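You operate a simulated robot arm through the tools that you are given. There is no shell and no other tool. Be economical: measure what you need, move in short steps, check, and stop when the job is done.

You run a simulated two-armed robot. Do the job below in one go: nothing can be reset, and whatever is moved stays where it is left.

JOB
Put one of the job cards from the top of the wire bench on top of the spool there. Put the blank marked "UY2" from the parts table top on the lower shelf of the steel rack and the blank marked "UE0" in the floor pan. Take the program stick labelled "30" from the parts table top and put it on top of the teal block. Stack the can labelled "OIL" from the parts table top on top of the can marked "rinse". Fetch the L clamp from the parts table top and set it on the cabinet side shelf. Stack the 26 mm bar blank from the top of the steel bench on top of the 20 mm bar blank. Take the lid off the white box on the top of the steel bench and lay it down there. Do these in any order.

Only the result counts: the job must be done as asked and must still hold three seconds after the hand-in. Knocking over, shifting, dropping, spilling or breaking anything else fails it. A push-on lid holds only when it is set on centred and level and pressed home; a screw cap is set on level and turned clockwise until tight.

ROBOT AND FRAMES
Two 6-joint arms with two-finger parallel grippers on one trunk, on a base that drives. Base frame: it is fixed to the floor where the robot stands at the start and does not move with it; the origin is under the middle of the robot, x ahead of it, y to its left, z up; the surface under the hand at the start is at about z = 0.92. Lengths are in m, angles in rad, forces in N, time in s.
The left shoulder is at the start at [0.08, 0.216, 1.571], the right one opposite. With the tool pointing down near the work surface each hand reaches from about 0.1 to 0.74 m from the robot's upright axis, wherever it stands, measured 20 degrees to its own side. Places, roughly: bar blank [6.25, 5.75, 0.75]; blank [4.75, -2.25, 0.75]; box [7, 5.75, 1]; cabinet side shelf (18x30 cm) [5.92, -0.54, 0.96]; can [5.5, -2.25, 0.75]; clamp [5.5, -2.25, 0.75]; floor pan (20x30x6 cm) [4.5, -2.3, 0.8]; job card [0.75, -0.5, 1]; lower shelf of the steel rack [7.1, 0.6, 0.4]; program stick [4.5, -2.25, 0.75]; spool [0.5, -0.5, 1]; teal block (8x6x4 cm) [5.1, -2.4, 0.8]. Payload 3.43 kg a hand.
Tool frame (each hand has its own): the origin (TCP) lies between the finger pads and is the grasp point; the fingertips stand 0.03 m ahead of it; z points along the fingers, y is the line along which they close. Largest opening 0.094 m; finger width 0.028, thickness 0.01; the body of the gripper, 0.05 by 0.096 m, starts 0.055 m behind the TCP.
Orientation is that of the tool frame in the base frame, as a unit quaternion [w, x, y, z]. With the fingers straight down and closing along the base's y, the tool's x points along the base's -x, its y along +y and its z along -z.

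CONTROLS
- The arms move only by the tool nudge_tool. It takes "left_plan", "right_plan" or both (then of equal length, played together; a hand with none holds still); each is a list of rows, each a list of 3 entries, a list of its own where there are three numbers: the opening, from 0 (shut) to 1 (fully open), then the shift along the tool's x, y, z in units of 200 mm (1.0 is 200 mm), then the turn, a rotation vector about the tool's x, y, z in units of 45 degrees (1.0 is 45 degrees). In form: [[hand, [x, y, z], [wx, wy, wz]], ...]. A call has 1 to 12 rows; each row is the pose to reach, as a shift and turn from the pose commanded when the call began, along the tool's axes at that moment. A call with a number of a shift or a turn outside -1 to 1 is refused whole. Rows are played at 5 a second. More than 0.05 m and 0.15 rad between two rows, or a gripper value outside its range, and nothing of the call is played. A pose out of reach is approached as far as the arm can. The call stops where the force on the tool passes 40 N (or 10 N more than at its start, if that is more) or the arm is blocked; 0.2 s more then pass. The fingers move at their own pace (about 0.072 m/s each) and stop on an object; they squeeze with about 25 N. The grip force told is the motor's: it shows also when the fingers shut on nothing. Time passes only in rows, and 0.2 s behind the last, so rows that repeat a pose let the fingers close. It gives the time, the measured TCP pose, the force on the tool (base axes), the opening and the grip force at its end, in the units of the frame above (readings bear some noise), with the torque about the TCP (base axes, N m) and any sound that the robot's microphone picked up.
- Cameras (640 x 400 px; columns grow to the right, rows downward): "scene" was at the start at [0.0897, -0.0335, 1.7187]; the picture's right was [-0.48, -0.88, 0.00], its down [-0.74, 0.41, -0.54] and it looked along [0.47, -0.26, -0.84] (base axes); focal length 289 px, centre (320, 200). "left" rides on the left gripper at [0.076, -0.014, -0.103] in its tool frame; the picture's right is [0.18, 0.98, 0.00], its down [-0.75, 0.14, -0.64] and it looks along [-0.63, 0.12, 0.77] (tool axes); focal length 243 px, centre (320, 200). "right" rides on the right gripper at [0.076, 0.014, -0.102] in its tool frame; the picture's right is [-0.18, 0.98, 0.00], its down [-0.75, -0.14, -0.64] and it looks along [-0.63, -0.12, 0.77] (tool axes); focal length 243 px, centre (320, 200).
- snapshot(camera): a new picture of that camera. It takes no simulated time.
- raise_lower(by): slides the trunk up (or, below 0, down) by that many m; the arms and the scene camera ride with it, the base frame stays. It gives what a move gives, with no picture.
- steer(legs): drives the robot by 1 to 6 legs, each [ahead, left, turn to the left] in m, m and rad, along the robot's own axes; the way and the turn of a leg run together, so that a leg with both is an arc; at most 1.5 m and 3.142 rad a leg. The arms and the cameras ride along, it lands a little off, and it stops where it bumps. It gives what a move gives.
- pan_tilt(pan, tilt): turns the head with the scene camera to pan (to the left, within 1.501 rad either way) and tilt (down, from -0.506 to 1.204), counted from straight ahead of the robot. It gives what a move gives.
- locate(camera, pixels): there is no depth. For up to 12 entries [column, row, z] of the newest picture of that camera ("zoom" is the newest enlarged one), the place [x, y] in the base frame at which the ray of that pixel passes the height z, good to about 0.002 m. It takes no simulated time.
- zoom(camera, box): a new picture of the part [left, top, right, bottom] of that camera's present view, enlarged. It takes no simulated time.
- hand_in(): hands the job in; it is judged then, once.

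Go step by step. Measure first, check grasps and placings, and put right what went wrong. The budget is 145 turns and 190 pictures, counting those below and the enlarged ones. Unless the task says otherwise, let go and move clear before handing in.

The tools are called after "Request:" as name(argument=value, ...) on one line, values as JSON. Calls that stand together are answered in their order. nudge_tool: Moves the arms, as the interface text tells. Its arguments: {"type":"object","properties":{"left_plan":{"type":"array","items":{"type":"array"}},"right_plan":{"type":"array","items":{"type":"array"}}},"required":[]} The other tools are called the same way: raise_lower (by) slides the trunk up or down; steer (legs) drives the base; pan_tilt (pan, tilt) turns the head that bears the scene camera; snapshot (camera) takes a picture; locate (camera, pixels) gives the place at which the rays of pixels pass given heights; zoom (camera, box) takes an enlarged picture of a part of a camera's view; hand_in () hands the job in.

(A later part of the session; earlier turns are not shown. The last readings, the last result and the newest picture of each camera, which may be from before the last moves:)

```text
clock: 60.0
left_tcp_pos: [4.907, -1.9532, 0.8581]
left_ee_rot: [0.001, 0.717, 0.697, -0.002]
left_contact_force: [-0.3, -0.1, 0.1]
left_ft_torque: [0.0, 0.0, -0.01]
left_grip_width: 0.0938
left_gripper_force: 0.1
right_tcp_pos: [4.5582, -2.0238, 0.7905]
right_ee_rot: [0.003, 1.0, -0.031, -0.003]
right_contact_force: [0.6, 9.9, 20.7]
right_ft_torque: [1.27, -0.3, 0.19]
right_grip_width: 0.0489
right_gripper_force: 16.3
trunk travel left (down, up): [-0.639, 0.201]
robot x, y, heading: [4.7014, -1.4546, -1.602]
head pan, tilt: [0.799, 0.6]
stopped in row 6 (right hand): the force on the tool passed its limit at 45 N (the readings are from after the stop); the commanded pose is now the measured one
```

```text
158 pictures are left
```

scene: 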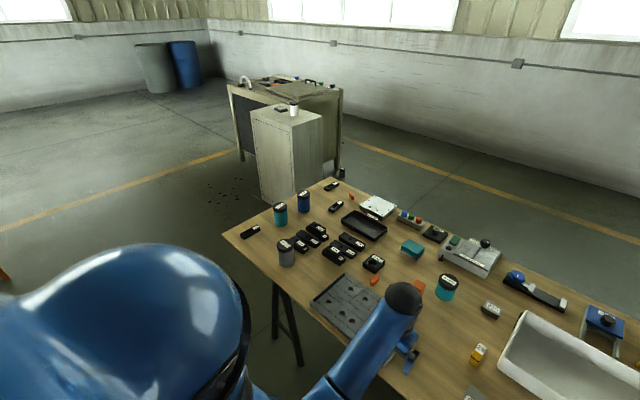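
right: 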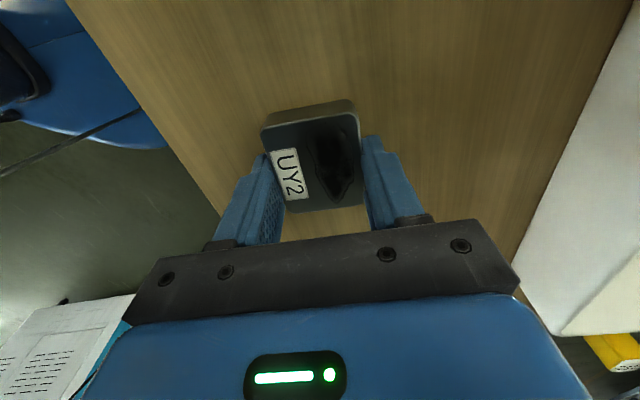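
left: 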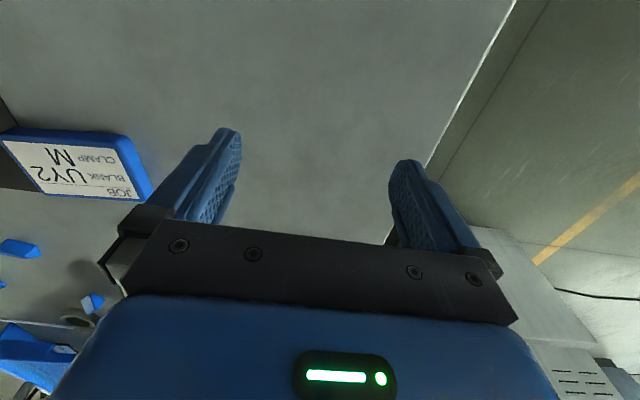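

The force reading of 20 N up at TCP 0.79 says the fingertips touch the table (top about 0.76). I'll relocate the blank's corners before regripping.

Request:
locate(camera="right", pixels=[[262, 130, 0.785], [357, 111, 0.785], [361, 205, 0.785], [287, 212, 0.785]])

Request:
nudge_tool(right_plan=[[0.7, [0, 0, -0.02], [0, 0, 0]], [0.7, [0, 0, -0.02], [0, 0, 0]], [0.7, [0, 0, -0.02], [0, 0, 0]]])

Request:
snapshot(camera="right")

```text
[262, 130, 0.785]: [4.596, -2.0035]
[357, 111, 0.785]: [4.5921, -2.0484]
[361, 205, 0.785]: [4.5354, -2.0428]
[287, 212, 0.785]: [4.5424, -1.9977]
```

```text
clock: 60.8
left_tcp_pos: [4.9075, -1.9556, 0.8576]
left_ee_rot: [-0.001, 0.717, 0.697, -0.001]
left_contact_force: [-0.9, 0.0, -0.1]
left_ft_torque: [-0.01, -0.02, 0.0]
left_grip_width: 0.0941
left_gripper_force: 0.3
right_tcp_pos: [4.5592, -2.0238, 0.7895]
right_ee_rot: [0.0, 0.999, -0.032, -0.003]
right_contact_force: [-0.6, -0.5, -0.1]
right_ft_torque: [0.02, 0.04, -0.01]
right_grip_width: 0.066
right_gripper_force: 0.3
trunk travel left (down, up): [-0.639, 0.201]
robot x, y, heading: [4.7004, -1.4542, -1.6]
head pan, tilt: [0.799, 0.6]
```

```text
157 pictures are left
```

right: 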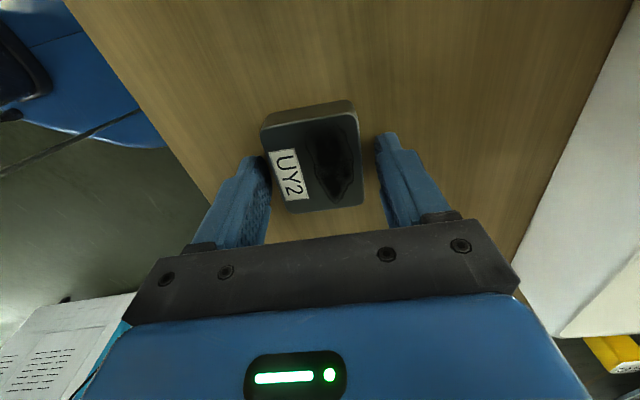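

The blank is about 0.04 rad off the fingers and its centre is 7 mm ahead in x. Adjusting and gripping.

Request:
nudge_tool(right_plan=[[0.7, [0.035, 0, -0.01], [0, 0, 0.05]], [0, [0.035, 0, -0.01], [0, 0, 0.05]], [0, [0.035, 0, -0.01], [0, 0, 0.05]], [0, [0.035, 0, -0.01], [0, 0, 0.05]], [0, [0.035, 0, -0.25], [0, 0, 0.05]], [0, [0.035, 0, -0.35], [0, 0, 0.05]]])

Request:
snapshot(camera="right")

```text
clock: 62.2
left_tcp_pos: [4.9074, -1.9565, 0.8578]
left_ee_rot: [0.0, 0.717, 0.697, -0.002]
left_contact_force: [-0.1, -0.4, -0.4]
left_ft_torque: [0.0, -0.02, 0.0]
left_grip_width: 0.0938
left_gripper_force: 0.0
right_tcp_pos: [4.5647, -2.0243, 0.8597]
right_ee_rot: [0.001, 0.999, -0.052, -0.004]
right_contact_force: [0.1, 0.4, -4.5]
right_ft_torque: [0.0, 0.01, -0.01]
right_grip_width: 0.0497
right_gripper_force: 24.9
trunk travel left (down, up): [-0.639, 0.201]
robot x, y, heading: [4.707, -1.4603, -1.598]
head pan, tilt: [0.799, 0.6]
```

```text
156 pictures are left
```

right: 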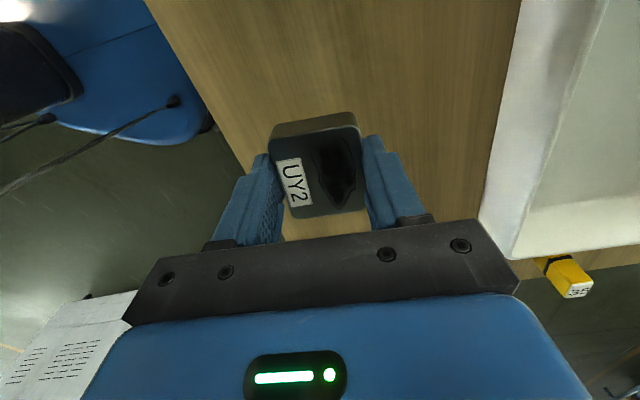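

UY2 is held (4.5 N). Raising the trunk, then driving to the table's far corner for the OIL and RINSE cans.

Request:
raise_lower(by=0.19)

Request:
steer(legs=[[0, 1.165, 0], [0.14, 0, 0], [0, 0, -0.75]])

Request:
pan_tilt(pan=0.1, tilt=0.85)

Request:
snapshot(camera="scene")

```text
clock: 64.3
left_tcp_pos: [4.9079, -1.956, 1.047]
left_ee_rot: [0.0, 0.717, 0.697, 0.0]
left_contact_force: [1.0, 0.0, 0.0]
left_ft_torque: [-0.01, 0.0, -0.02]
left_grip_width: 0.094
left_gripper_force: 0.0
right_tcp_pos: [4.5647, -2.0245, 1.0497]
right_ee_rot: [0.002, 0.999, -0.052, -0.003]
right_contact_force: [-0.1, 0.0, -4.7]
right_ft_torque: [-0.04, -0.06, -0.01]
right_grip_width: 0.05
right_gripper_force: 25.4
trunk travel left (down, up): [-0.829, 0.011]
robot x, y, heading: [4.7037, -1.4627, -1.601]
head pan, tilt: [0.799, 0.6]
```

```text
clock: 73.1
left_tcp_pos: [5.657, -2.1416, 1.0467]
left_ee_rot: [0.001, 0.928, 0.373, 0.0]
left_contact_force: [0.1, 0.7, 0.1]
left_ft_torque: [-0.04, 0.04, -0.01]
left_grip_width: 0.094
left_gripper_force: 0.1
right_tcp_pos: [5.3644, -1.9499, 1.0494]
right_ee_rot: [0.0, 0.905, -0.425, -0.003]
right_contact_force: [0.3, -0.2, -4.8]
right_ft_torque: [0.02, -0.01, 0.0]
right_grip_width: 0.0501
right_gripper_force: 24.8
trunk travel left (down, up): [-0.829, 0.011]
robot x, y, heading: [5.8576, -1.6409, -2.376]
head pan, tilt: [0.799, 0.6]
```

```text
clock: 74.2
left_tcp_pos: [5.6564, -2.1415, 1.046]
left_ee_rot: [-0.001, 0.928, 0.373, 0.001]
left_contact_force: [-0.5, -0.3, -0.1]
left_ft_torque: [-0.02, 0.0, 0.0]
left_grip_width: 0.0942
left_gripper_force: 0.0
right_tcp_pos: [5.3621, -1.9492, 1.048]
right_ee_rot: [0.001, 0.905, -0.425, -0.003]
right_contact_force: [0.0, 0.2, -4.9]
right_ft_torque: [0.0, -0.02, 0.0]
right_grip_width: 0.0499
right_gripper_force: 24.6
trunk travel left (down, up): [-0.829, 0.011]
robot x, y, heading: [5.8598, -1.6427, -2.376]
head pan, tilt: [0.099, 0.85]
```

```text
155 pictures are left
```

scene: 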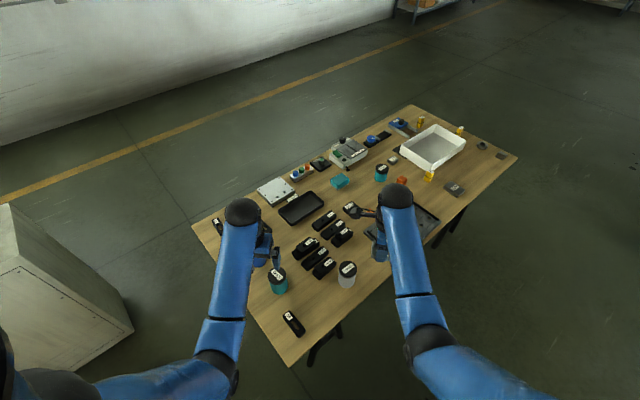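

The RINSE can is at (347,272), WAX at (278,280), and OIL is behind the left arm. I'll move the right hand aside and look with the left camera.

Request:
nudge_tool(right_plan=[[0, [-0.2, -0.1, 0], [0, 0, 0]], [0, [-0.4, -0.2, 0], [0, 0, 0]], [0, [-0.6, -0.3, 0], [0, 0, 0]], [0, [-0.7, -0.4, 0], [0, 0, 0]]])

Request:
snapshot(camera="left")

Request:
snapshot(camera="scene")

```text
clock: 75.2
left_tcp_pos: [5.6565, -2.1402, 1.0464]
left_ee_rot: [0.0, 0.928, 0.373, -0.001]
left_contact_force: [-1.2, -0.1, 0.2]
left_ft_torque: [-0.01, -0.02, -0.01]
left_grip_width: 0.0941
left_gripper_force: 0.0
right_tcp_pos: [5.3335, -1.7897, 1.046]
right_ee_rot: [0.002, 0.905, -0.425, -0.003]
right_contact_force: [-1.2, 0.0, -4.3]
right_ft_torque: [0.0, 0.0, -0.02]
right_grip_width: 0.0496
right_gripper_force: 25.2
right hand out of reach, approached as far as the arm can: row 4
trunk travel left (down, up): [-0.829, 0.011]
robot x, y, heading: [5.8612, -1.6416, -2.379]
head pan, tilt: [0.099, 0.85]
```

```text
154 pictures are left
```

left: 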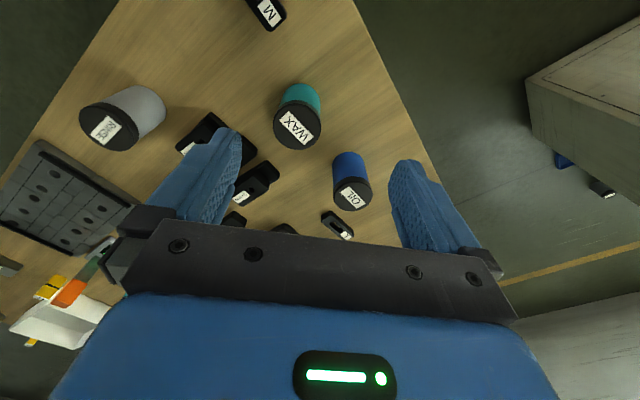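

```text
153 pictures are left
```

scene: 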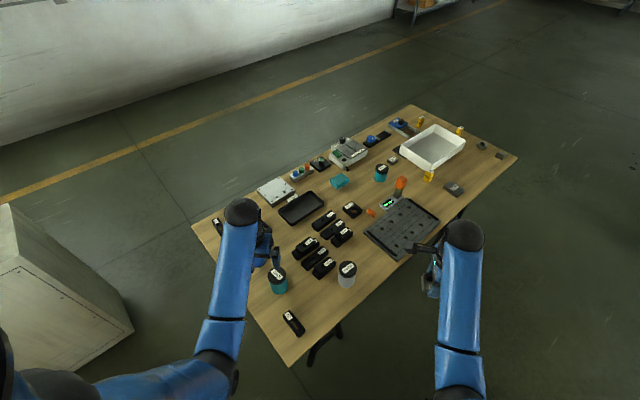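

The left camera sees OIL's lid at about (352,194) and RINSE's lid at about (108,127). I'll zoom in for their rims and locate them.

Request:
zoom(camera="left", box=[270, 70, 430, 220])

Request:
locate(camera="left", pixels=[[333, 194, 0.85], [371, 194, 0.85], [352, 177, 0.85], [352, 211, 0.85], [80, 122, 0.85], [138, 128, 0.85], [110, 103, 0.85], [107, 151, 0.85]])

Request:
zoom(camera="scene", box=[250, 230, 370, 310])

```text
2.67 times, centred on (350, 145) of left
```

zoom: 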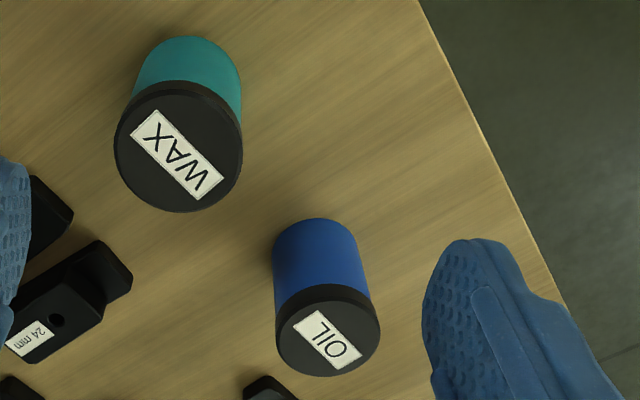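

```text
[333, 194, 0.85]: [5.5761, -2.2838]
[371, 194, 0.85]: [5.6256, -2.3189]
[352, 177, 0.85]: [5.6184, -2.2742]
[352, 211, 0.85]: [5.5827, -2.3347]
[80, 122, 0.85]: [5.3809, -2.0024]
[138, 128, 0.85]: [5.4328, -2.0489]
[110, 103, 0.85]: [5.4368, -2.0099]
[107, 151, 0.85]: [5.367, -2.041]
```

```text
5.00 times, centred on (310, 270) of scene
```

zoom: 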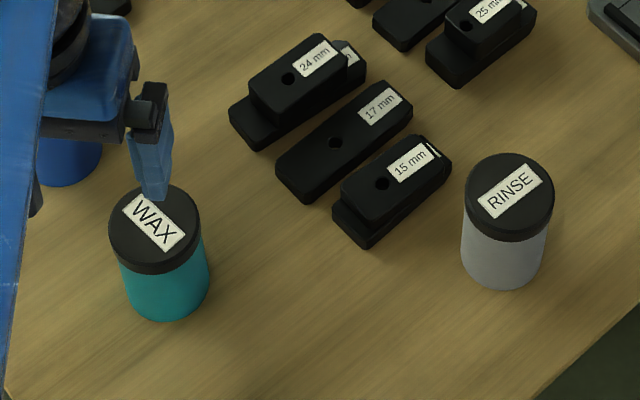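

I'll triangulate the two lids' heights from the two views.

Request:
locate(camera="left", pixels=[[353, 194, 0.83], [353, 194, 0.84], [353, 194, 0.86], [108, 127, 0.83], [108, 127, 0.84], [108, 127, 0.85], [108, 127, 0.86], [108, 127, 0.87]])

Request:
locate(camera="zoom", pixels=[[510, 190, 0.83], [510, 190, 0.84], [510, 190, 0.85], [510, 190, 0.86], [510, 190, 0.87], [503, 252, 0.76], [503, 290, 0.76]])

```text
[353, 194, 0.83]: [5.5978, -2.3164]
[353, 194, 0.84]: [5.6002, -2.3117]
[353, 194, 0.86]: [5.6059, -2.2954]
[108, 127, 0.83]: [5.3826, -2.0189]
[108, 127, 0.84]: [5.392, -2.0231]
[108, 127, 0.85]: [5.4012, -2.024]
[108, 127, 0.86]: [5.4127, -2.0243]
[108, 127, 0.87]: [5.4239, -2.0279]
```

```text
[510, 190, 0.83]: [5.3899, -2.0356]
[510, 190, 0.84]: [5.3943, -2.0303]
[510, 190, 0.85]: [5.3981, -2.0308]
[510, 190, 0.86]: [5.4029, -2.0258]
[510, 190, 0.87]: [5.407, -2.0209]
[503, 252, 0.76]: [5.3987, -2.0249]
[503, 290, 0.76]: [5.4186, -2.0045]
```

RINSE is at (5.401, −2.026), top about 0.853. OIL is near (5.602, −2.30). I'll move the left hand above OIL and look again.

Request:
nudge_tool(left_plan=[[1, [-0.2, 0.1, 0], [0, 0, 0]], [1, [-0.4, 0.2, 0.1], [0, 0, 0]], [1, [-0.6, 0.3, 0.25], [0, 0, 0]], [1, [-0.7, 0.37, 0.4], [0, 0, 0]], [1, [-0.7, 0.37, 0.5], [0, 0, 0]], [1, [-0.7, 0.37, 0.55], [0, 0, 0]], [1, [-0.7, 0.37, 0.55], [0, 0, 0]]])

Request:
snapshot(camera="left")

```text
refused: row 3 steps farther than a row can; nothing moved
```

```text
150 pictures are left
```

left: 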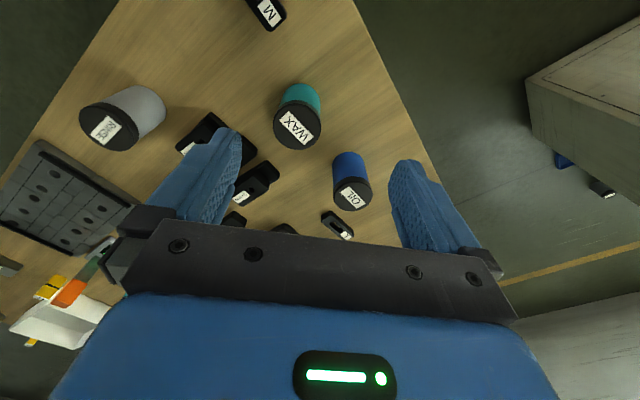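

A step was too long and nothing moved; I'll use smaller steps.

Request:
nudge_tool(left_plan=[[1, [-0.15, 0.08, 0], [0, 0, 0]], [1, [-0.3, 0.16, 0.1], [0, 0, 0]], [1, [-0.45, 0.24, 0.22], [0, 0, 0]], [1, [-0.6, 0.32, 0.36], [0, 0, 0]], [1, [-0.7, 0.37, 0.5], [0, 0, 0]], [1, [-0.7, 0.37, 0.55], [0, 0, 0]], [1, [-0.7, 0.37, 0.55], [0, 0, 0]]])

Request:
snapshot(camera="left")

```text
clock: 76.8
left_tcp_pos: [5.6048, -2.2937, 0.9377]
left_ee_rot: [0.001, 0.928, 0.373, 0.0]
left_contact_force: [-0.1, 0.5, -0.7]
left_ft_torque: [0.01, -0.06, -0.01]
left_grip_width: 0.0941
left_gripper_force: 0.1
right_tcp_pos: [5.3348, -1.7899, 1.0447]
right_ee_rot: [0.002, 0.905, -0.425, -0.003]
right_contact_force: [-0.3, -0.8, -5.8]
right_ft_torque: [-0.02, 0.03, 0.01]
right_grip_width: 0.0498
right_gripper_force: 24.9
trunk travel left (down, up): [-0.829, 0.011]
robot x, y, heading: [5.8628, -1.6434, -2.376]
head pan, tilt: [0.099, 0.85]
```

```text
149 pictures are left
```

left: 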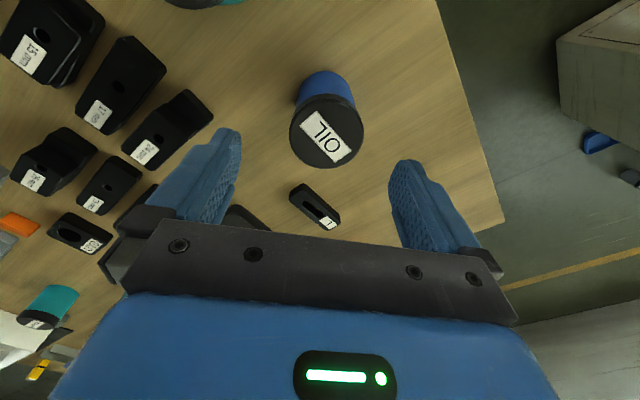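

OIL's lid is now at about (326,132). Locating it.

Request:
locate(camera="left", pixels=[[326, 132, 0.83], [326, 132, 0.84], [326, 132, 0.85], [290, 132, 0.85], [363, 132, 0.85], [326, 98, 0.85], [326, 168, 0.85]])

```text
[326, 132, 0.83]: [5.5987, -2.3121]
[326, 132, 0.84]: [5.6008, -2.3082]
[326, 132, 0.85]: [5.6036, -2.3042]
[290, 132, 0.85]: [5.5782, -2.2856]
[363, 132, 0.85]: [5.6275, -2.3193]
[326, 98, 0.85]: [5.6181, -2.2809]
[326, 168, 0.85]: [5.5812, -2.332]
```

OIL is at (5.601, −2.307), about 60 mm wide. Descending around it and gripping.

Request:
nudge_tool(left_plan=[[1, [-0.06, 0.033, 0.1], [0, 0, 0]], [1, [-0.06, 0.033, 0.3], [0, 0, 0]], [1, [-0.06, 0.033, 0.45], [0, 0, 0]], [1, [-0.06, 0.033, 0.57], [0, 0, 0]], [0.3, [-0.06, 0.033, 0.57], [0, 0, 0]], [0, [-0.06, 0.033, 0.57], [0, 0, 0]], [0, [-0.06, 0.033, 0.57], [0, 0, 0]]])

Request:
snapshot(camera="left")

```text
clock: 78.4
left_tcp_pos: [5.6252, -2.2733, 0.8603]
left_ee_rot: [0.001, 0.928, 0.373, 0.0]
left_contact_force: [0.4, 1.4, 1.1]
left_ft_torque: [0.01, -0.03, 0.0]
left_grip_width: 0.0
left_gripper_force: 15.2
left hand out of reach, approached as far as the arm can: row 2, 3, 4, 5, 6, 7
right_tcp_pos: [5.3341, -1.7898, 1.0445]
right_ee_rot: [0.003, 0.905, -0.426, -0.003]
right_contact_force: [-0.6, 0.1, -4.4]
right_ft_torque: [0.01, -0.04, -0.02]
right_grip_width: 0.0496
right_gripper_force: 25.1
trunk travel left (down, up): [-0.829, 0.011]
robot x, y, heading: [5.8615, -1.6459, -2.378]
head pan, tilt: [0.099, 0.85]
```

```text
148 pictures are left
```

left: 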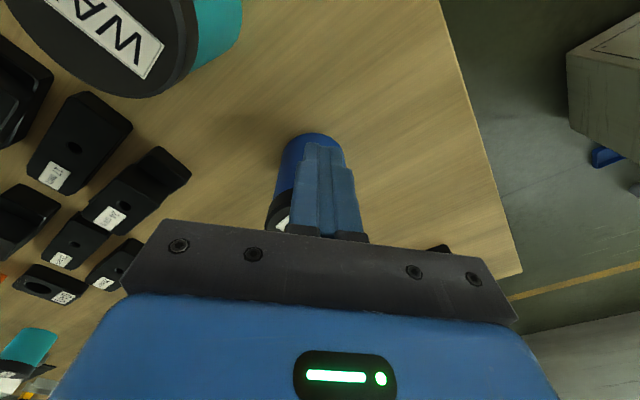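

The hand fell short of reach while the trunk is high, and the fingers shut on nothing in front of the can. I'll go up, open, and lower the trunk.

Request:
nudge_tool(left_plan=[[0, [0, 0, -0.2], [0, 0, 0]], [0, [0, 0, -0.4], [0, 0, 0]], [0, [0, 0, -0.6], [0, 0, 0]], [1, [0, 0, -0.8], [0, 0, 0]], [1, [0, 0, -0.95], [0, 0, 0]], [1, [0, 0, -0.95], [0, 0, 0]]])

Request:
raise_lower(by=-0.13)

Request:
snapshot(camera="left")

```text
clock: 79.8
left_tcp_pos: [5.6285, -2.2733, 1.0534]
left_ee_rot: [0.0, 0.928, 0.373, 0.0]
left_contact_force: [-0.8, 0.8, -0.4]
left_ft_torque: [0.01, -0.01, 0.02]
left_grip_width: 0.0938
left_gripper_force: 0.0
right_tcp_pos: [5.3341, -1.7899, 1.046]
right_ee_rot: [0.002, 0.905, -0.426, -0.004]
right_contact_force: [0.2, 0.2, -4.6]
right_ft_torque: [0.03, -0.02, 0.0]
right_grip_width: 0.0497
right_gripper_force: 25.3
trunk travel left (down, up): [-0.829, 0.011]
robot x, y, heading: [5.8587, -1.6433, -2.38]
head pan, tilt: [0.099, 0.85]
```

```text
clock: 81.4
left_tcp_pos: [5.6283, -2.2728, 0.9231]
left_ee_rot: [0.001, 0.928, 0.373, -0.001]
left_contact_force: [-1.1, -0.5, 0.7]
left_ft_torque: [-0.02, -0.01, 0.03]
left_grip_width: 0.0942
left_gripper_force: 0.0
right_tcp_pos: [5.334, -1.7907, 0.9157]
right_ee_rot: [0.001, 0.905, -0.426, -0.004]
right_contact_force: [0.2, 0.7, -4.4]
right_ft_torque: [-0.02, -0.04, -0.01]
right_grip_width: 0.0498
right_gripper_force: 25.3
trunk travel left (down, up): [-0.699, 0.141]
robot x, y, heading: [5.8594, -1.6426, -2.374]
head pan, tilt: [0.099, 0.85]
```

```text
147 pictures are left
```

left: 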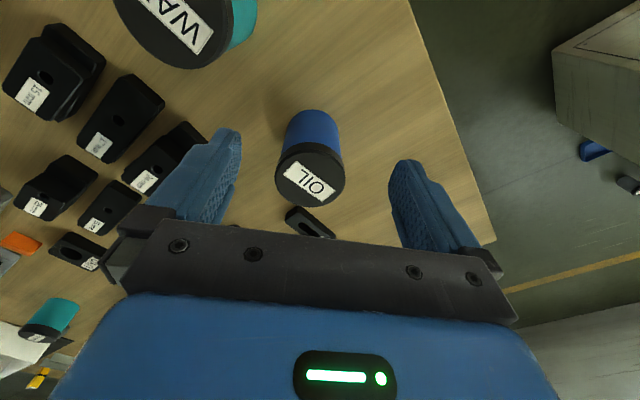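

OIL still stands. Its lid's centre is about (310,178). Locating again.

Request:
locate(camera="left", pixels=[[310, 178, 0.84], [310, 178, 0.85], [275, 178, 0.85], [345, 178, 0.85]])

```text
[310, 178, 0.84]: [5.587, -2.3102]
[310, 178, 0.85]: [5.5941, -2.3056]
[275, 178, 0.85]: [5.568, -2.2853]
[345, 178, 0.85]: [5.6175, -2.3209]
```

OIL is at about (5.592, −2.306). Moving over it, then down and gripping.

Request:
nudge_tool(left_plan=[[1, [-0.12, -0.005, 0], [0, 0, 0]], [1, [-0.245, -0.005, 0.02], [0, 0, 0]], [1, [-0.245, -0.005, 0.2], [0, 0, 0]], [1, [-0.245, -0.005, 0.35], [0, 0, 0]], [1, [-0.245, -0.005, 0.48], [0, 0, 0]], [1, [-0.245, -0.005, 0.48], [0, 0, 0]]])

Request:
snapshot(camera="left")

```text
clock: 82.8
left_tcp_pos: [5.5912, -2.3067, 0.8273]
left_ee_rot: [0.0, 0.928, 0.373, -0.001]
left_contact_force: [0.0, 0.9, 0.5]
left_ft_torque: [0.03, -0.01, 0.02]
left_grip_width: 0.0943
left_gripper_force: 0.0
right_tcp_pos: [5.3359, -1.7898, 0.9158]
right_ee_rot: [0.002, 0.905, -0.426, -0.004]
right_contact_force: [-0.3, -0.9, -4.4]
right_ft_torque: [-0.05, 0.02, 0.01]
right_grip_width: 0.0496
right_gripper_force: 24.5
trunk travel left (down, up): [-0.699, 0.141]
robot x, y, heading: [5.8614, -1.6415, -2.374]
head pan, tilt: [0.099, 0.85]
```

```text
146 pictures are left
```

left: 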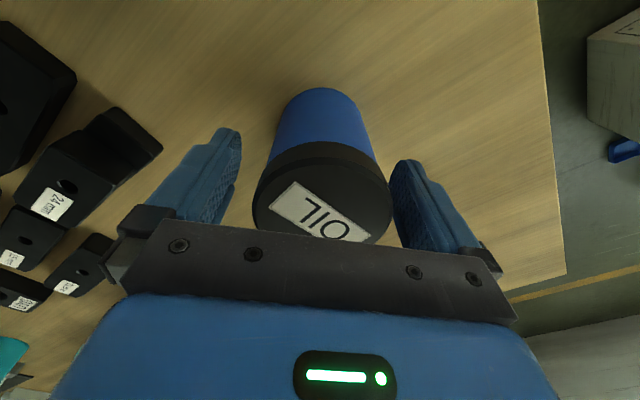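

The can sits between the fingers. Gripping and lifting.

Request:
nudge_tool(left_plan=[[0.5, [0, 0.01, 0], [0, 0, 0]], [0, [0, 0.01, 0], [0, 0, 0]], [0, [0, 0.01, 0], [0, 0, 0]], [0, [0, 0.01, 0], [0, 0, 0]], [0, [0, 0.01, -0.2], [0, 0, 0]], [0, [0, 0.01, -0.4], [0, 0, 0]], [0, [0, 0.01, -0.6], [0, 0, 0]], [0, [0, 0.01, -0.75], [0, 0, 0]], [0, [0, 0.01, -0.75], [0, 0, 0]]])

Request:
snapshot(camera="left")

Request:
snapshot(camera="scene")

```text
clock: 84.8
left_tcp_pos: [5.5949, -2.3082, 0.9777]
left_ee_rot: [0.0, 0.928, 0.373, 0.0]
left_contact_force: [1.1, -0.5, -3.0]
left_ft_torque: [-0.01, 0.01, 0.01]
left_grip_width: 0.0624
left_gripper_force: 25.2
right_tcp_pos: [5.3347, -1.7901, 0.9141]
right_ee_rot: [0.002, 0.905, -0.426, -0.004]
right_contact_force: [0.1, 0.1, -4.3]
right_ft_torque: [0.0, 0.01, -0.01]
right_grip_width: 0.0497
right_gripper_force: 24.5
trunk travel left (down, up): [-0.699, 0.141]
robot x, y, heading: [5.8592, -1.643, -2.377]
head pan, tilt: [0.099, 0.85]
```

```text
145 pictures are left
```

left: 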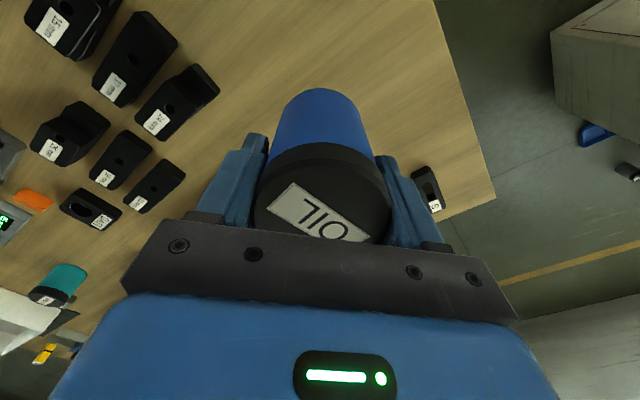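

```text
144 pictures are left
```

scene: 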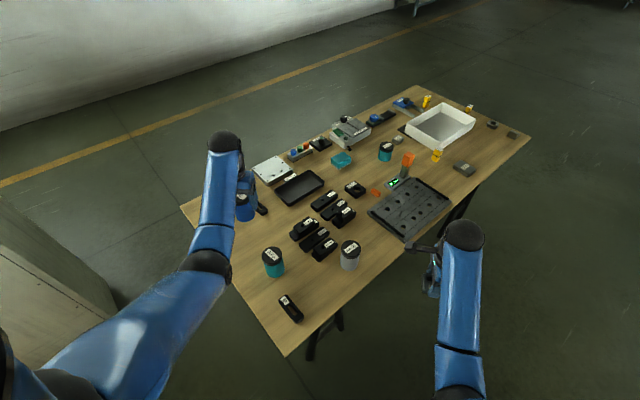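

OIL is held (62 mm, 3 N). I'll relocate RINSE's lid from the scene camera.

Request:
zoom(camera="scene", box=[310, 220, 390, 280])

Request:
locate(camera="left", pixels=[[254, 200, 1.004], [392, 200, 1.004], [322, 200, 1.004], [320, 157, 1.004]])

```text
6.67 times, centred on (350, 250) of scene
```

zoom: 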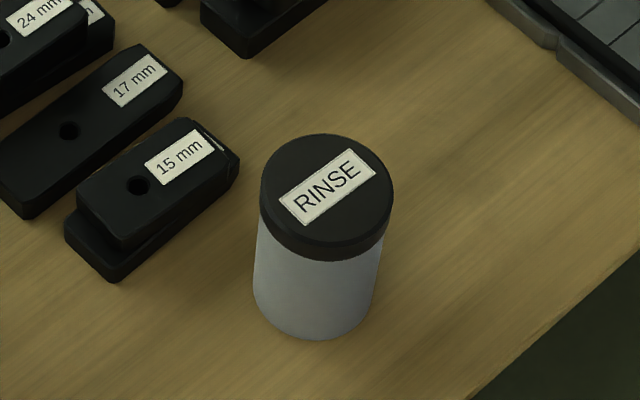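

```text
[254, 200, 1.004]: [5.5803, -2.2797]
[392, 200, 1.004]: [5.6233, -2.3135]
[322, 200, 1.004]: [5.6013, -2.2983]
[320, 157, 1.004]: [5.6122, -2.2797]
```

Request:
locate(camera="zoom", pixels=[[327, 187, 0.853], [260, 190, 0.853], [394, 190, 0.853], [327, 133, 0.853], [327, 242, 0.853]])

```text
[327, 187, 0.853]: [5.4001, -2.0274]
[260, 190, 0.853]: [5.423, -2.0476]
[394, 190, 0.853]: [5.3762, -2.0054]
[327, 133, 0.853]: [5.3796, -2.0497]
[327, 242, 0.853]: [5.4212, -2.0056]
```

RINSE's axis is (5.400, −2.027). Carrying OIL there in two stages.

Request:
nudge_tool(left_plan=[[0, [0.03, -0.22, 0], [0, 0, 0]], [0, [0.07, -0.44, 0], [0, 0, 0]], [0, [0.1, -0.66, 0], [0, 0, 0]], [0, [0.13, -0.84, 0], [0, 0, 0]], [0, [0.13, -0.84, 0], [0, 0, 0]]])

Request:
nudge_tool(left_plan=[[0, [0.03, -0.22, 0], [0, 0, 0]], [0, [0.07, -0.44, 0], [0, 0, 0]], [0, [0.1, -0.66, 0], [0, 0, 0]], [0, [0.138, -0.85, 0], [0, 0, 0]], [0, [0.138, -0.85, 0], [0, 0, 0]]])

Request:
snapshot(camera="left")

Request:
zoom(camera="scene", box=[270, 180, 430, 300])

```text
clock: 86.0
left_tcp_pos: [5.4951, -2.1704, 0.9782]
left_ee_rot: [0.0, 0.928, 0.373, -0.001]
left_contact_force: [0.8, 0.5, -1.7]
left_ft_torque: [0.01, -0.02, -0.03]
left_grip_width: 0.0625
left_gripper_force: 25.0
right_tcp_pos: [5.3347, -1.79, 0.9147]
right_ee_rot: [0.002, 0.905, -0.426, -0.004]
right_contact_force: [0.3, 0.6, -5.0]
right_ft_torque: [0.02, 0.01, 0.01]
right_grip_width: 0.0497
right_gripper_force: 25.1
trunk travel left (down, up): [-0.699, 0.141]
robot x, y, heading: [5.8625, -1.6423, -2.377]
head pan, tilt: [0.099, 0.85]
```

```text
clock: 87.2
left_tcp_pos: [5.3962, -2.0279, 0.9749]
left_ee_rot: [0.0, 0.928, 0.374, -0.001]
left_contact_force: [-0.1, -0.3, -2.4]
left_ft_torque: [0.04, 0.02, -0.05]
left_grip_width: 0.0623
left_gripper_force: 25.2
right_tcp_pos: [5.3345, -1.7899, 0.9143]
right_ee_rot: [0.002, 0.905, -0.426, -0.003]
right_contact_force: [-0.2, 0.2, -4.3]
right_ft_torque: [-0.02, -0.05, 0.05]
right_grip_width: 0.0499
right_gripper_force: 24.8
trunk travel left (down, up): [-0.699, 0.141]
robot x, y, heading: [5.8589, -1.6421, -2.378]
head pan, tilt: [0.099, 0.85]
```

```text
142 pictures are left
```

left: 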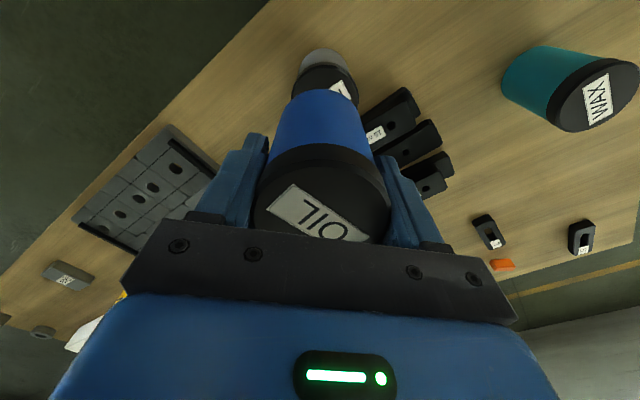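

```text
3.33 times, centred on (350, 240) of scene
```

zoom: 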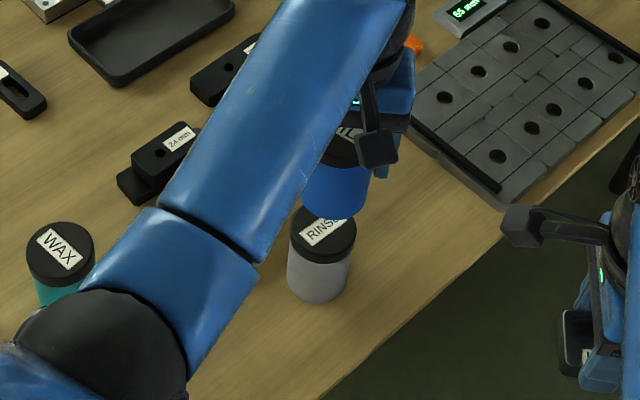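

Looks aligned. Lowering to just above RINSE and checking.

Request:
nudge_tool(left_plan=[[0, [0.016, 0.009, 0.1], [0, 0, 0]], [0, [0.016, 0.009, 0.2], [0, 0, 0]], [0, [0.016, 0.009, 0.25], [0, 0, 0]], [0, [0.016, 0.009, 0.25], [0, 0, 0]]])

Request:
snapshot(camera="left")

Request:
zoom(camera="scene", box=[310, 190, 390, 290])

```text
clock: 88.2
left_tcp_pos: [5.4007, -2.0273, 0.9259]
left_ee_rot: [-0.001, 0.928, 0.373, 0.0]
left_contact_force: [-0.4, 1.0, -3.2]
left_ft_torque: [0.06, -0.02, 0.0]
left_grip_width: 0.0622
left_gripper_force: 25.5
right_tcp_pos: [5.3346, -1.7899, 0.9151]
right_ee_rot: [0.002, 0.905, -0.426, -0.004]
right_contact_force: [0.3, 0.3, -4.0]
right_ft_torque: [-0.01, 0.0, -0.01]
right_grip_width: 0.0498
right_gripper_force: 25.0
trunk travel left (down, up): [-0.699, 0.141]
robot x, y, heading: [5.8606, -1.6441, -2.381]
head pan, tilt: [0.099, 0.85]
```

```text
140 pictures are left
```

left: 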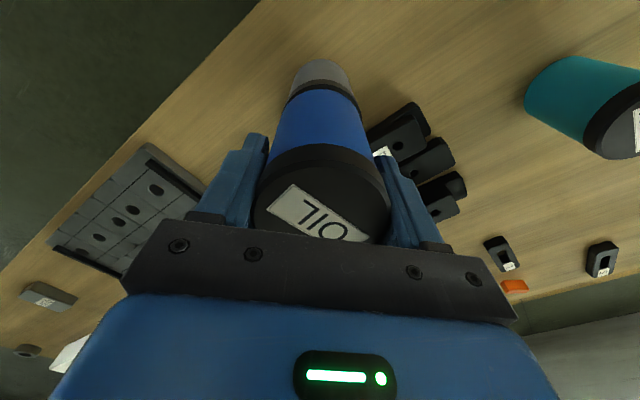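

```text
4.00 times, centred on (350, 240) of scene
```

zoom: 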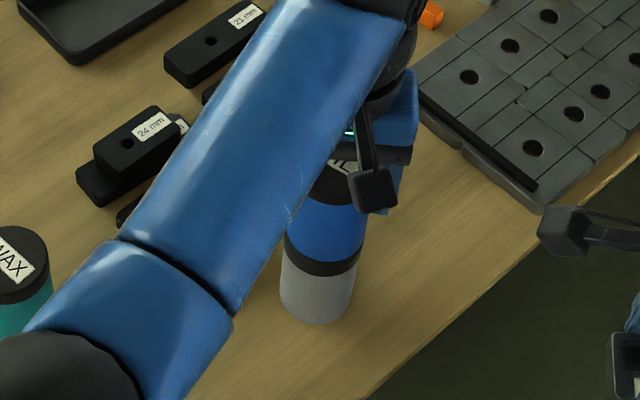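

Well aligned in both views. Lowering to contact and releasing.

Request:
nudge_tool(left_plan=[[0, [0, 0, 0.015], [0, 0, 0]], [0, [0, 0, 0.03], [0, 0, 0]], [0, [0, 0, 0.03], [0, 0, 0]]])

```text
clock: 89.0
left_tcp_pos: [5.4003, -2.0259, 0.9236]
left_ee_rot: [0.001, 0.928, 0.373, -0.002]
left_contact_force: [0.0, -0.5, 7.1]
left_ft_torque: [0.02, -0.15, -0.04]
left_grip_width: 0.0618
left_gripper_force: 24.8
right_tcp_pos: [5.3342, -1.7895, 0.9157]
right_ee_rot: [0.003, 0.905, -0.426, -0.004]
right_contact_force: [-0.1, 0.0, -4.2]
right_ft_torque: [0.0, -0.05, 0.01]
right_grip_width: 0.0497
right_gripper_force: 25.2
trunk travel left (down, up): [-0.699, 0.141]
robot x, y, heading: [5.8587, -1.6422, -2.377]
head pan, tilt: [0.099, 0.85]
```

Contact at 7 N. Opening and rising clear.

Request:
nudge_tool(left_plan=[[0.75, [0, 0, 0], [0, 0, 0]], [1, [0, 0, 0], [0, 0, 0]], [1, [0, 0, 0], [0, 0, 0]], [1, [0, 0, -0.15], [0, 0, 0]], [1, [0, 0, -0.35], [0, 0, 0]], [1, [0, 0, -0.55], [0, 0, 0]], [1, [0, 0, -0.7], [0, 0, 0]], [1, [0.25, 0, -0.7], [0, 0, 0]]])

Request:
snapshot(camera="left")

```text
clock: 90.8
left_tcp_pos: [5.3976, -2.001, 1.0188]
left_ee_rot: [0.0, 0.928, 0.373, -0.002]
left_contact_force: [0.1, -0.1, 0.0]
left_ft_torque: [0.01, 0.04, -0.01]
left_grip_width: 0.094
left_gripper_force: 0.1
left hand out of reach, approached as far as the arm can: row 7, 8
right_tcp_pos: [5.3338, -1.7889, 0.9156]
right_ee_rot: [0.003, 0.905, -0.426, -0.005]
right_contact_force: [-0.6, -0.3, -4.7]
right_ft_torque: [-0.02, 0.0, 0.03]
right_grip_width: 0.0499
right_gripper_force: 24.6
trunk travel left (down, up): [-0.699, 0.141]
robot x, y, heading: [5.857, -1.6411, -2.375]
head pan, tilt: [0.099, 0.85]
```

```text
138 pictures are left
```

left: 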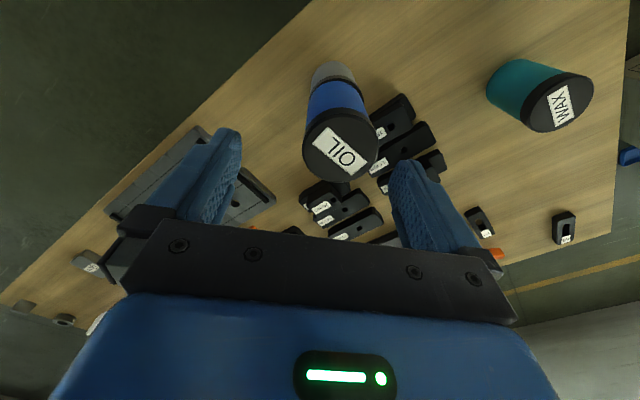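

OIL stands on RINSE. Raising the trunk and driving around the table's west end to its south side.

Request:
raise_lower(by=0.13)

Request:
steer(legs=[[0, -0.5, 0], [0, 0, -0.765], [1.5, 0, 0], [0.5, 0, 0], [0, 0, 1.571], [1.5, 0, 0]])

Request:
pan_tilt(pan=0.9, tilt=0.6)

Request:
snapshot(camera="scene")

```text
clock: 92.3
left_tcp_pos: [5.3968, -2.0027, 1.1482]
left_ee_rot: [0.0, 0.928, 0.373, -0.001]
left_contact_force: [-0.1, 0.0, -0.2]
left_ft_torque: [-0.01, 0.0, 0.01]
left_grip_width: 0.0939
left_gripper_force: 0.0
right_tcp_pos: [5.3347, -1.7888, 1.0445]
right_ee_rot: [0.002, 0.905, -0.426, -0.004]
right_contact_force: [0.2, -0.5, -5.1]
right_ft_torque: [-0.01, 0.0, 0.04]
right_grip_width: 0.0501
right_gripper_force: 24.7
trunk travel left (down, up): [-0.829, 0.011]
robot x, y, heading: [5.859, -1.6391, -2.374]
head pan, tilt: [0.099, 0.85]
```

```text
clock: 117.6
left_tcp_pos: [3.5487, -3.4297, 1.1482]
left_ee_rot: [0.001, 0.7, 0.714, 0.0]
left_contact_force: [0.1, 0.1, 0.5]
left_ft_torque: [0.0, 0.03, 0.02]
left_grip_width: 0.0943
left_gripper_force: 0.0
right_tcp_pos: [3.3486, -3.3328, 1.0454]
right_ee_rot: [0.004, 1.0, -0.027, -0.003]
right_contact_force: [1.1, 0.0, -4.9]
right_ft_torque: [-0.03, -0.01, -0.01]
right_grip_width: 0.05
right_gripper_force: 25.0
trunk travel left (down, up): [-0.829, 0.011]
robot x, y, heading: [3.5985, -2.8453, -1.549]
head pan, tilt: [0.099, 0.85]
```

```text
clock: 118.7
left_tcp_pos: [3.5478, -3.4313, 1.1478]
left_ee_rot: [0.001, 0.7, 0.714, 0.0]
left_contact_force: [-1.3, 0.0, 1.0]
left_ft_torque: [0.02, -0.01, 0.0]
left_grip_width: 0.0944
left_gripper_force: 0.0
right_tcp_pos: [3.3481, -3.3329, 1.0439]
right_ee_rot: [0.003, 1.0, -0.027, -0.004]
right_contact_force: [0.3, 0.2, -4.2]
right_ft_torque: [-0.01, -0.05, -0.02]
right_grip_width: 0.0499
right_gripper_force: 24.9
trunk travel left (down, up): [-0.829, 0.011]
robot x, y, heading: [3.5975, -2.8455, -1.555]
head pan, tilt: [0.901, 0.6]
```

```text
137 pictures are left
```

scene: 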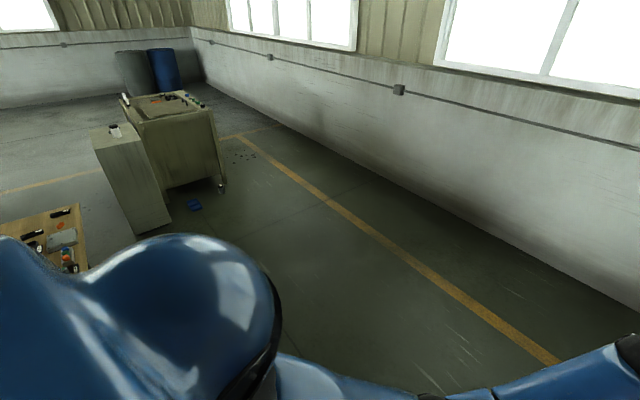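

The south side is free. Driving on to face the table from the south near stick 30.

Request:
steer(legs=[[0.17, 0, 0], [0, 0, 1.55], [1.05, 0, 0], [0, 0, 1.571]])

Request:
pan_tilt(pan=0.1, tilt=0.85)

Request:
snapshot(camera="scene")

```text
clock: 132.6
left_tcp_pos: [4.7237, -2.4706, 1.1496]
left_ee_rot: [0.001, -0.688, 0.726, 0.001]
left_contact_force: [-0.1, 1.0, 0.0]
left_ft_torque: [-0.03, 0.0, 0.01]
left_grip_width: 0.0939
left_gripper_force: 0.1
right_tcp_pos: [4.9157, -2.5841, 1.046]
right_ee_rot: [0.002, 0.063, 0.998, 0.004]
right_contact_force: [0.3, 0.8, -5.8]
right_ft_torque: [0.02, 0.03, 0.03]
right_grip_width: 0.0498
right_gripper_force: 25.0
trunk travel left (down, up): [-0.829, 0.011]
robot x, y, heading: [4.6292, -3.0497, 1.518]
head pan, tilt: [0.901, 0.6]
```

```text
clock: 133.8
left_tcp_pos: [4.7239, -2.47, 1.1495]
left_ee_rot: [0.0, -0.688, 0.725, 0.001]
left_contact_force: [0.2, -0.2, -0.5]
left_ft_torque: [-0.03, 0.01, -0.01]
left_grip_width: 0.0943
left_gripper_force: 0.1
right_tcp_pos: [4.9157, -2.5833, 1.046]
right_ee_rot: [0.003, 0.063, 0.998, 0.003]
right_contact_force: [0.0, 0.3, -3.9]
right_ft_torque: [-0.01, 0.05, -0.04]
right_grip_width: 0.0499
right_gripper_force: 24.9
trunk travel left (down, up): [-0.829, 0.011]
robot x, y, heading: [4.6323, -3.0476, 1.516]
head pan, tilt: [0.099, 0.85]
```

```text
136 pictures are left
```

scene: 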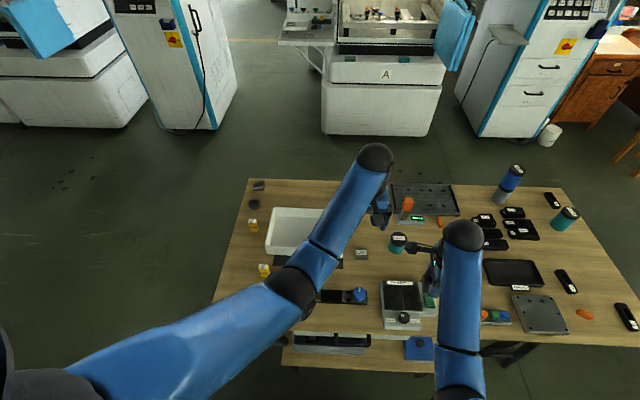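

Stick 30 shows at (264,270), UE0 at (361,254), the teal block is behind the right arm. I'll tuck the right hand back and swing the left hand toward the stick, then lower the trunk.

Request:
nudge_tool(left_plan=[[1, [0, 0.2, 0], [0, 0, 0]], [1, [0, 0.4, 0], [0, 0, 0]], [1, [0, 0.6, 0], [0, 0, 0]], [1, [0, 0.8, 0], [0, 0, 0]], [1, [0, 1, 0], [0, 0, 0]], [1, [0, 1, 0], [0, 0, 0]]], right_plan=[[0, [-0.1, -0.15, 0], [0, 0, 0]], [0, [-0.2, -0.3, 0], [0, 0, 0]], [0, [-0.3, -0.45, 0], [0, 0, 0]], [0, [-0.4, -0.6, 0], [0, 0, 0]], [0, [-0.5, -0.75, 0], [0, 0, 0]], [0, [-0.5, -0.75, 0], [0, 0, 0]]])

Request:
nudge_tool(left_plan=[[1, [0, 0.2, 0], [0, 0, 0]], [1, [0, 0.4, 0], [0, 0, 0]], [1, [0, 0.6, 0], [0, 0, 0]], [1, [0, 0.62, 0], [0, 0, 0]]])

Request:
raise_lower(by=-0.13)

Request:
snapshot(camera="left")

Request:
snapshot(camera="scene")

```text
clock: 135.2
left_tcp_pos: [4.5275, -2.4322, 1.1141]
left_ee_rot: [0.001, -0.688, 0.726, 0.001]
left_contact_force: [-0.1, 0.2, -0.9]
left_ft_torque: [0.01, 0.0, -0.01]
left_grip_width: 0.094
left_gripper_force: 0.1
left hand out of reach, approached as far as the arm can: row 1, 2, 3, 4, 5, 6
right_tcp_pos: [4.9957, -2.7462, 1.0331]
right_ee_rot: [0.002, 0.064, 0.998, 0.004]
right_contact_force: [-0.8, 0.0, -5.1]
right_ft_torque: [0.01, 0.01, 0.01]
right_grip_width: 0.0498
right_gripper_force: 24.3
right hand out of reach, approached as far as the arm can: row 1, 2, 3, 4, 5, 6
trunk travel left (down, up): [-0.829, 0.011]
robot x, y, heading: [4.6297, -3.0477, 1.517]
head pan, tilt: [0.099, 0.85]
```

```text
clock: 136.2
left_tcp_pos: [4.4059, -2.426, 1.1108]
left_ee_rot: [0.001, -0.688, 0.726, 0.001]
left_contact_force: [-0.3, -0.5, 0.1]
left_ft_torque: [-0.01, 0.0, 0.03]
left_grip_width: 0.0942
left_gripper_force: 0.0
left hand out of reach, approached as far as the arm can: row 1
right_tcp_pos: [4.9957, -2.7458, 1.0334]
right_ee_rot: [0.004, 0.063, 0.998, 0.004]
right_contact_force: [-0.7, 0.5, -5.4]
right_ft_torque: [-0.01, 0.06, -0.03]
right_grip_width: 0.0498
right_gripper_force: 25.0
trunk travel left (down, up): [-0.829, 0.011]
robot x, y, heading: [4.6314, -3.0527, 1.513]
head pan, tilt: [0.099, 0.85]
```

```text
clock: 137.7
left_tcp_pos: [4.4043, -2.4244, 0.9816]
left_ee_rot: [0.001, -0.687, 0.727, 0.002]
left_contact_force: [0.8, -0.4, -0.2]
left_ft_torque: [-0.01, -0.03, 0.0]
left_grip_width: 0.094
left_gripper_force: 0.0
right_tcp_pos: [4.9951, -2.7459, 0.9047]
right_ee_rot: [0.004, 0.063, 0.998, 0.005]
right_contact_force: [-0.1, 0.9, -4.6]
right_ft_torque: [-0.02, 0.06, -0.02]
right_grip_width: 0.0499
right_gripper_force: 25.4
trunk travel left (down, up): [-0.699, 0.141]
robot x, y, heading: [4.6329, -3.0482, 1.515]
head pan, tilt: [0.099, 0.85]
```

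```text
135 pictures are left
```

left: 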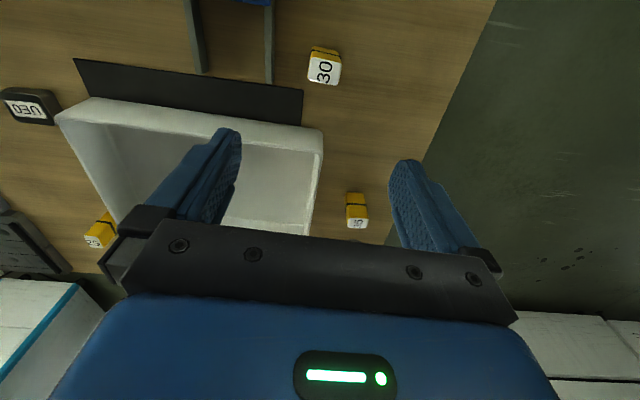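

```text
134 pictures are left
```

scene: 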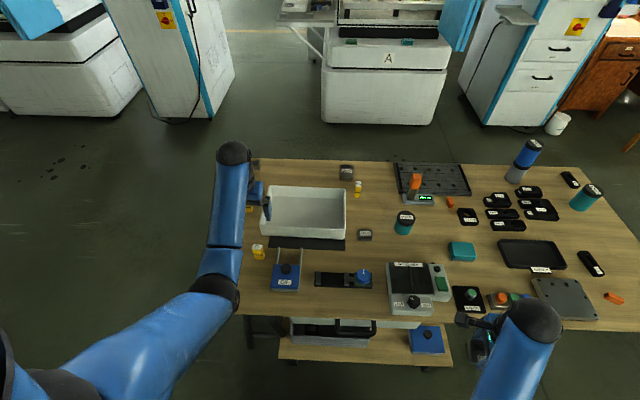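

Stick 30's top is at about (324,73) in the left camera; the teal block at (462,248) in the scene. I'll zoom in and triangulate.

Request:
zoom(camera="left", box=[280, 20, 380, 100])

Request:
locate(camera="left", pixels=[[324, 72, 0.8], [324, 72, 0.81], [324, 72, 0.82], [324, 72, 0.83]])

Request:
zoom(camera="scene", box=[230, 220, 310, 280])

Request:
zoom(camera="scene", box=[340, 210, 500, 290])

```text
5.00 times, centred on (330, 60) of left
```

zoom: 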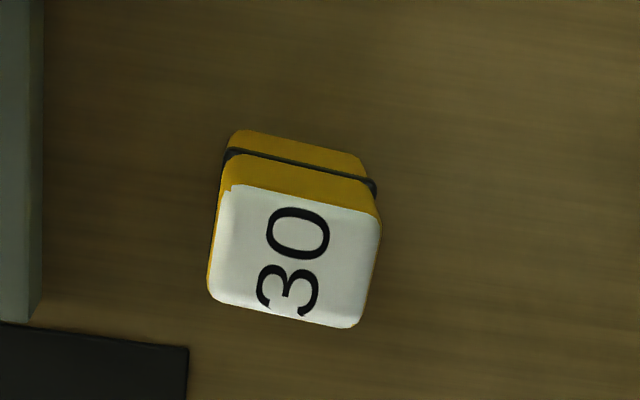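

```text
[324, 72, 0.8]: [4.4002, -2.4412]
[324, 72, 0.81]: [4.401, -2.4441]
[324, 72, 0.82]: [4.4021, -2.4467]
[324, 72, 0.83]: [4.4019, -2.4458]
```

```text
6.67 times, centred on (270, 250) of scene
```

zoom: 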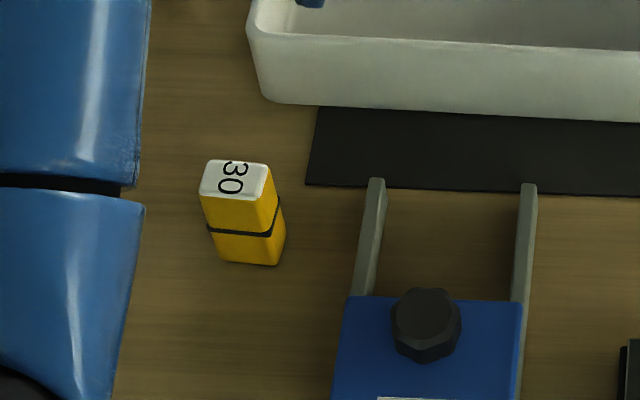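

```text
4.00 times, centred on (420, 250) of scene
```

zoom: 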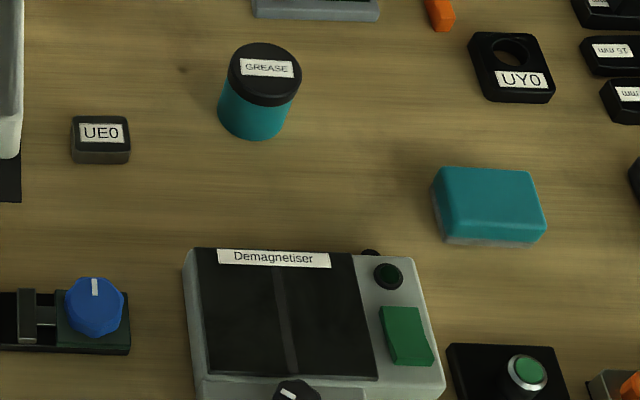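

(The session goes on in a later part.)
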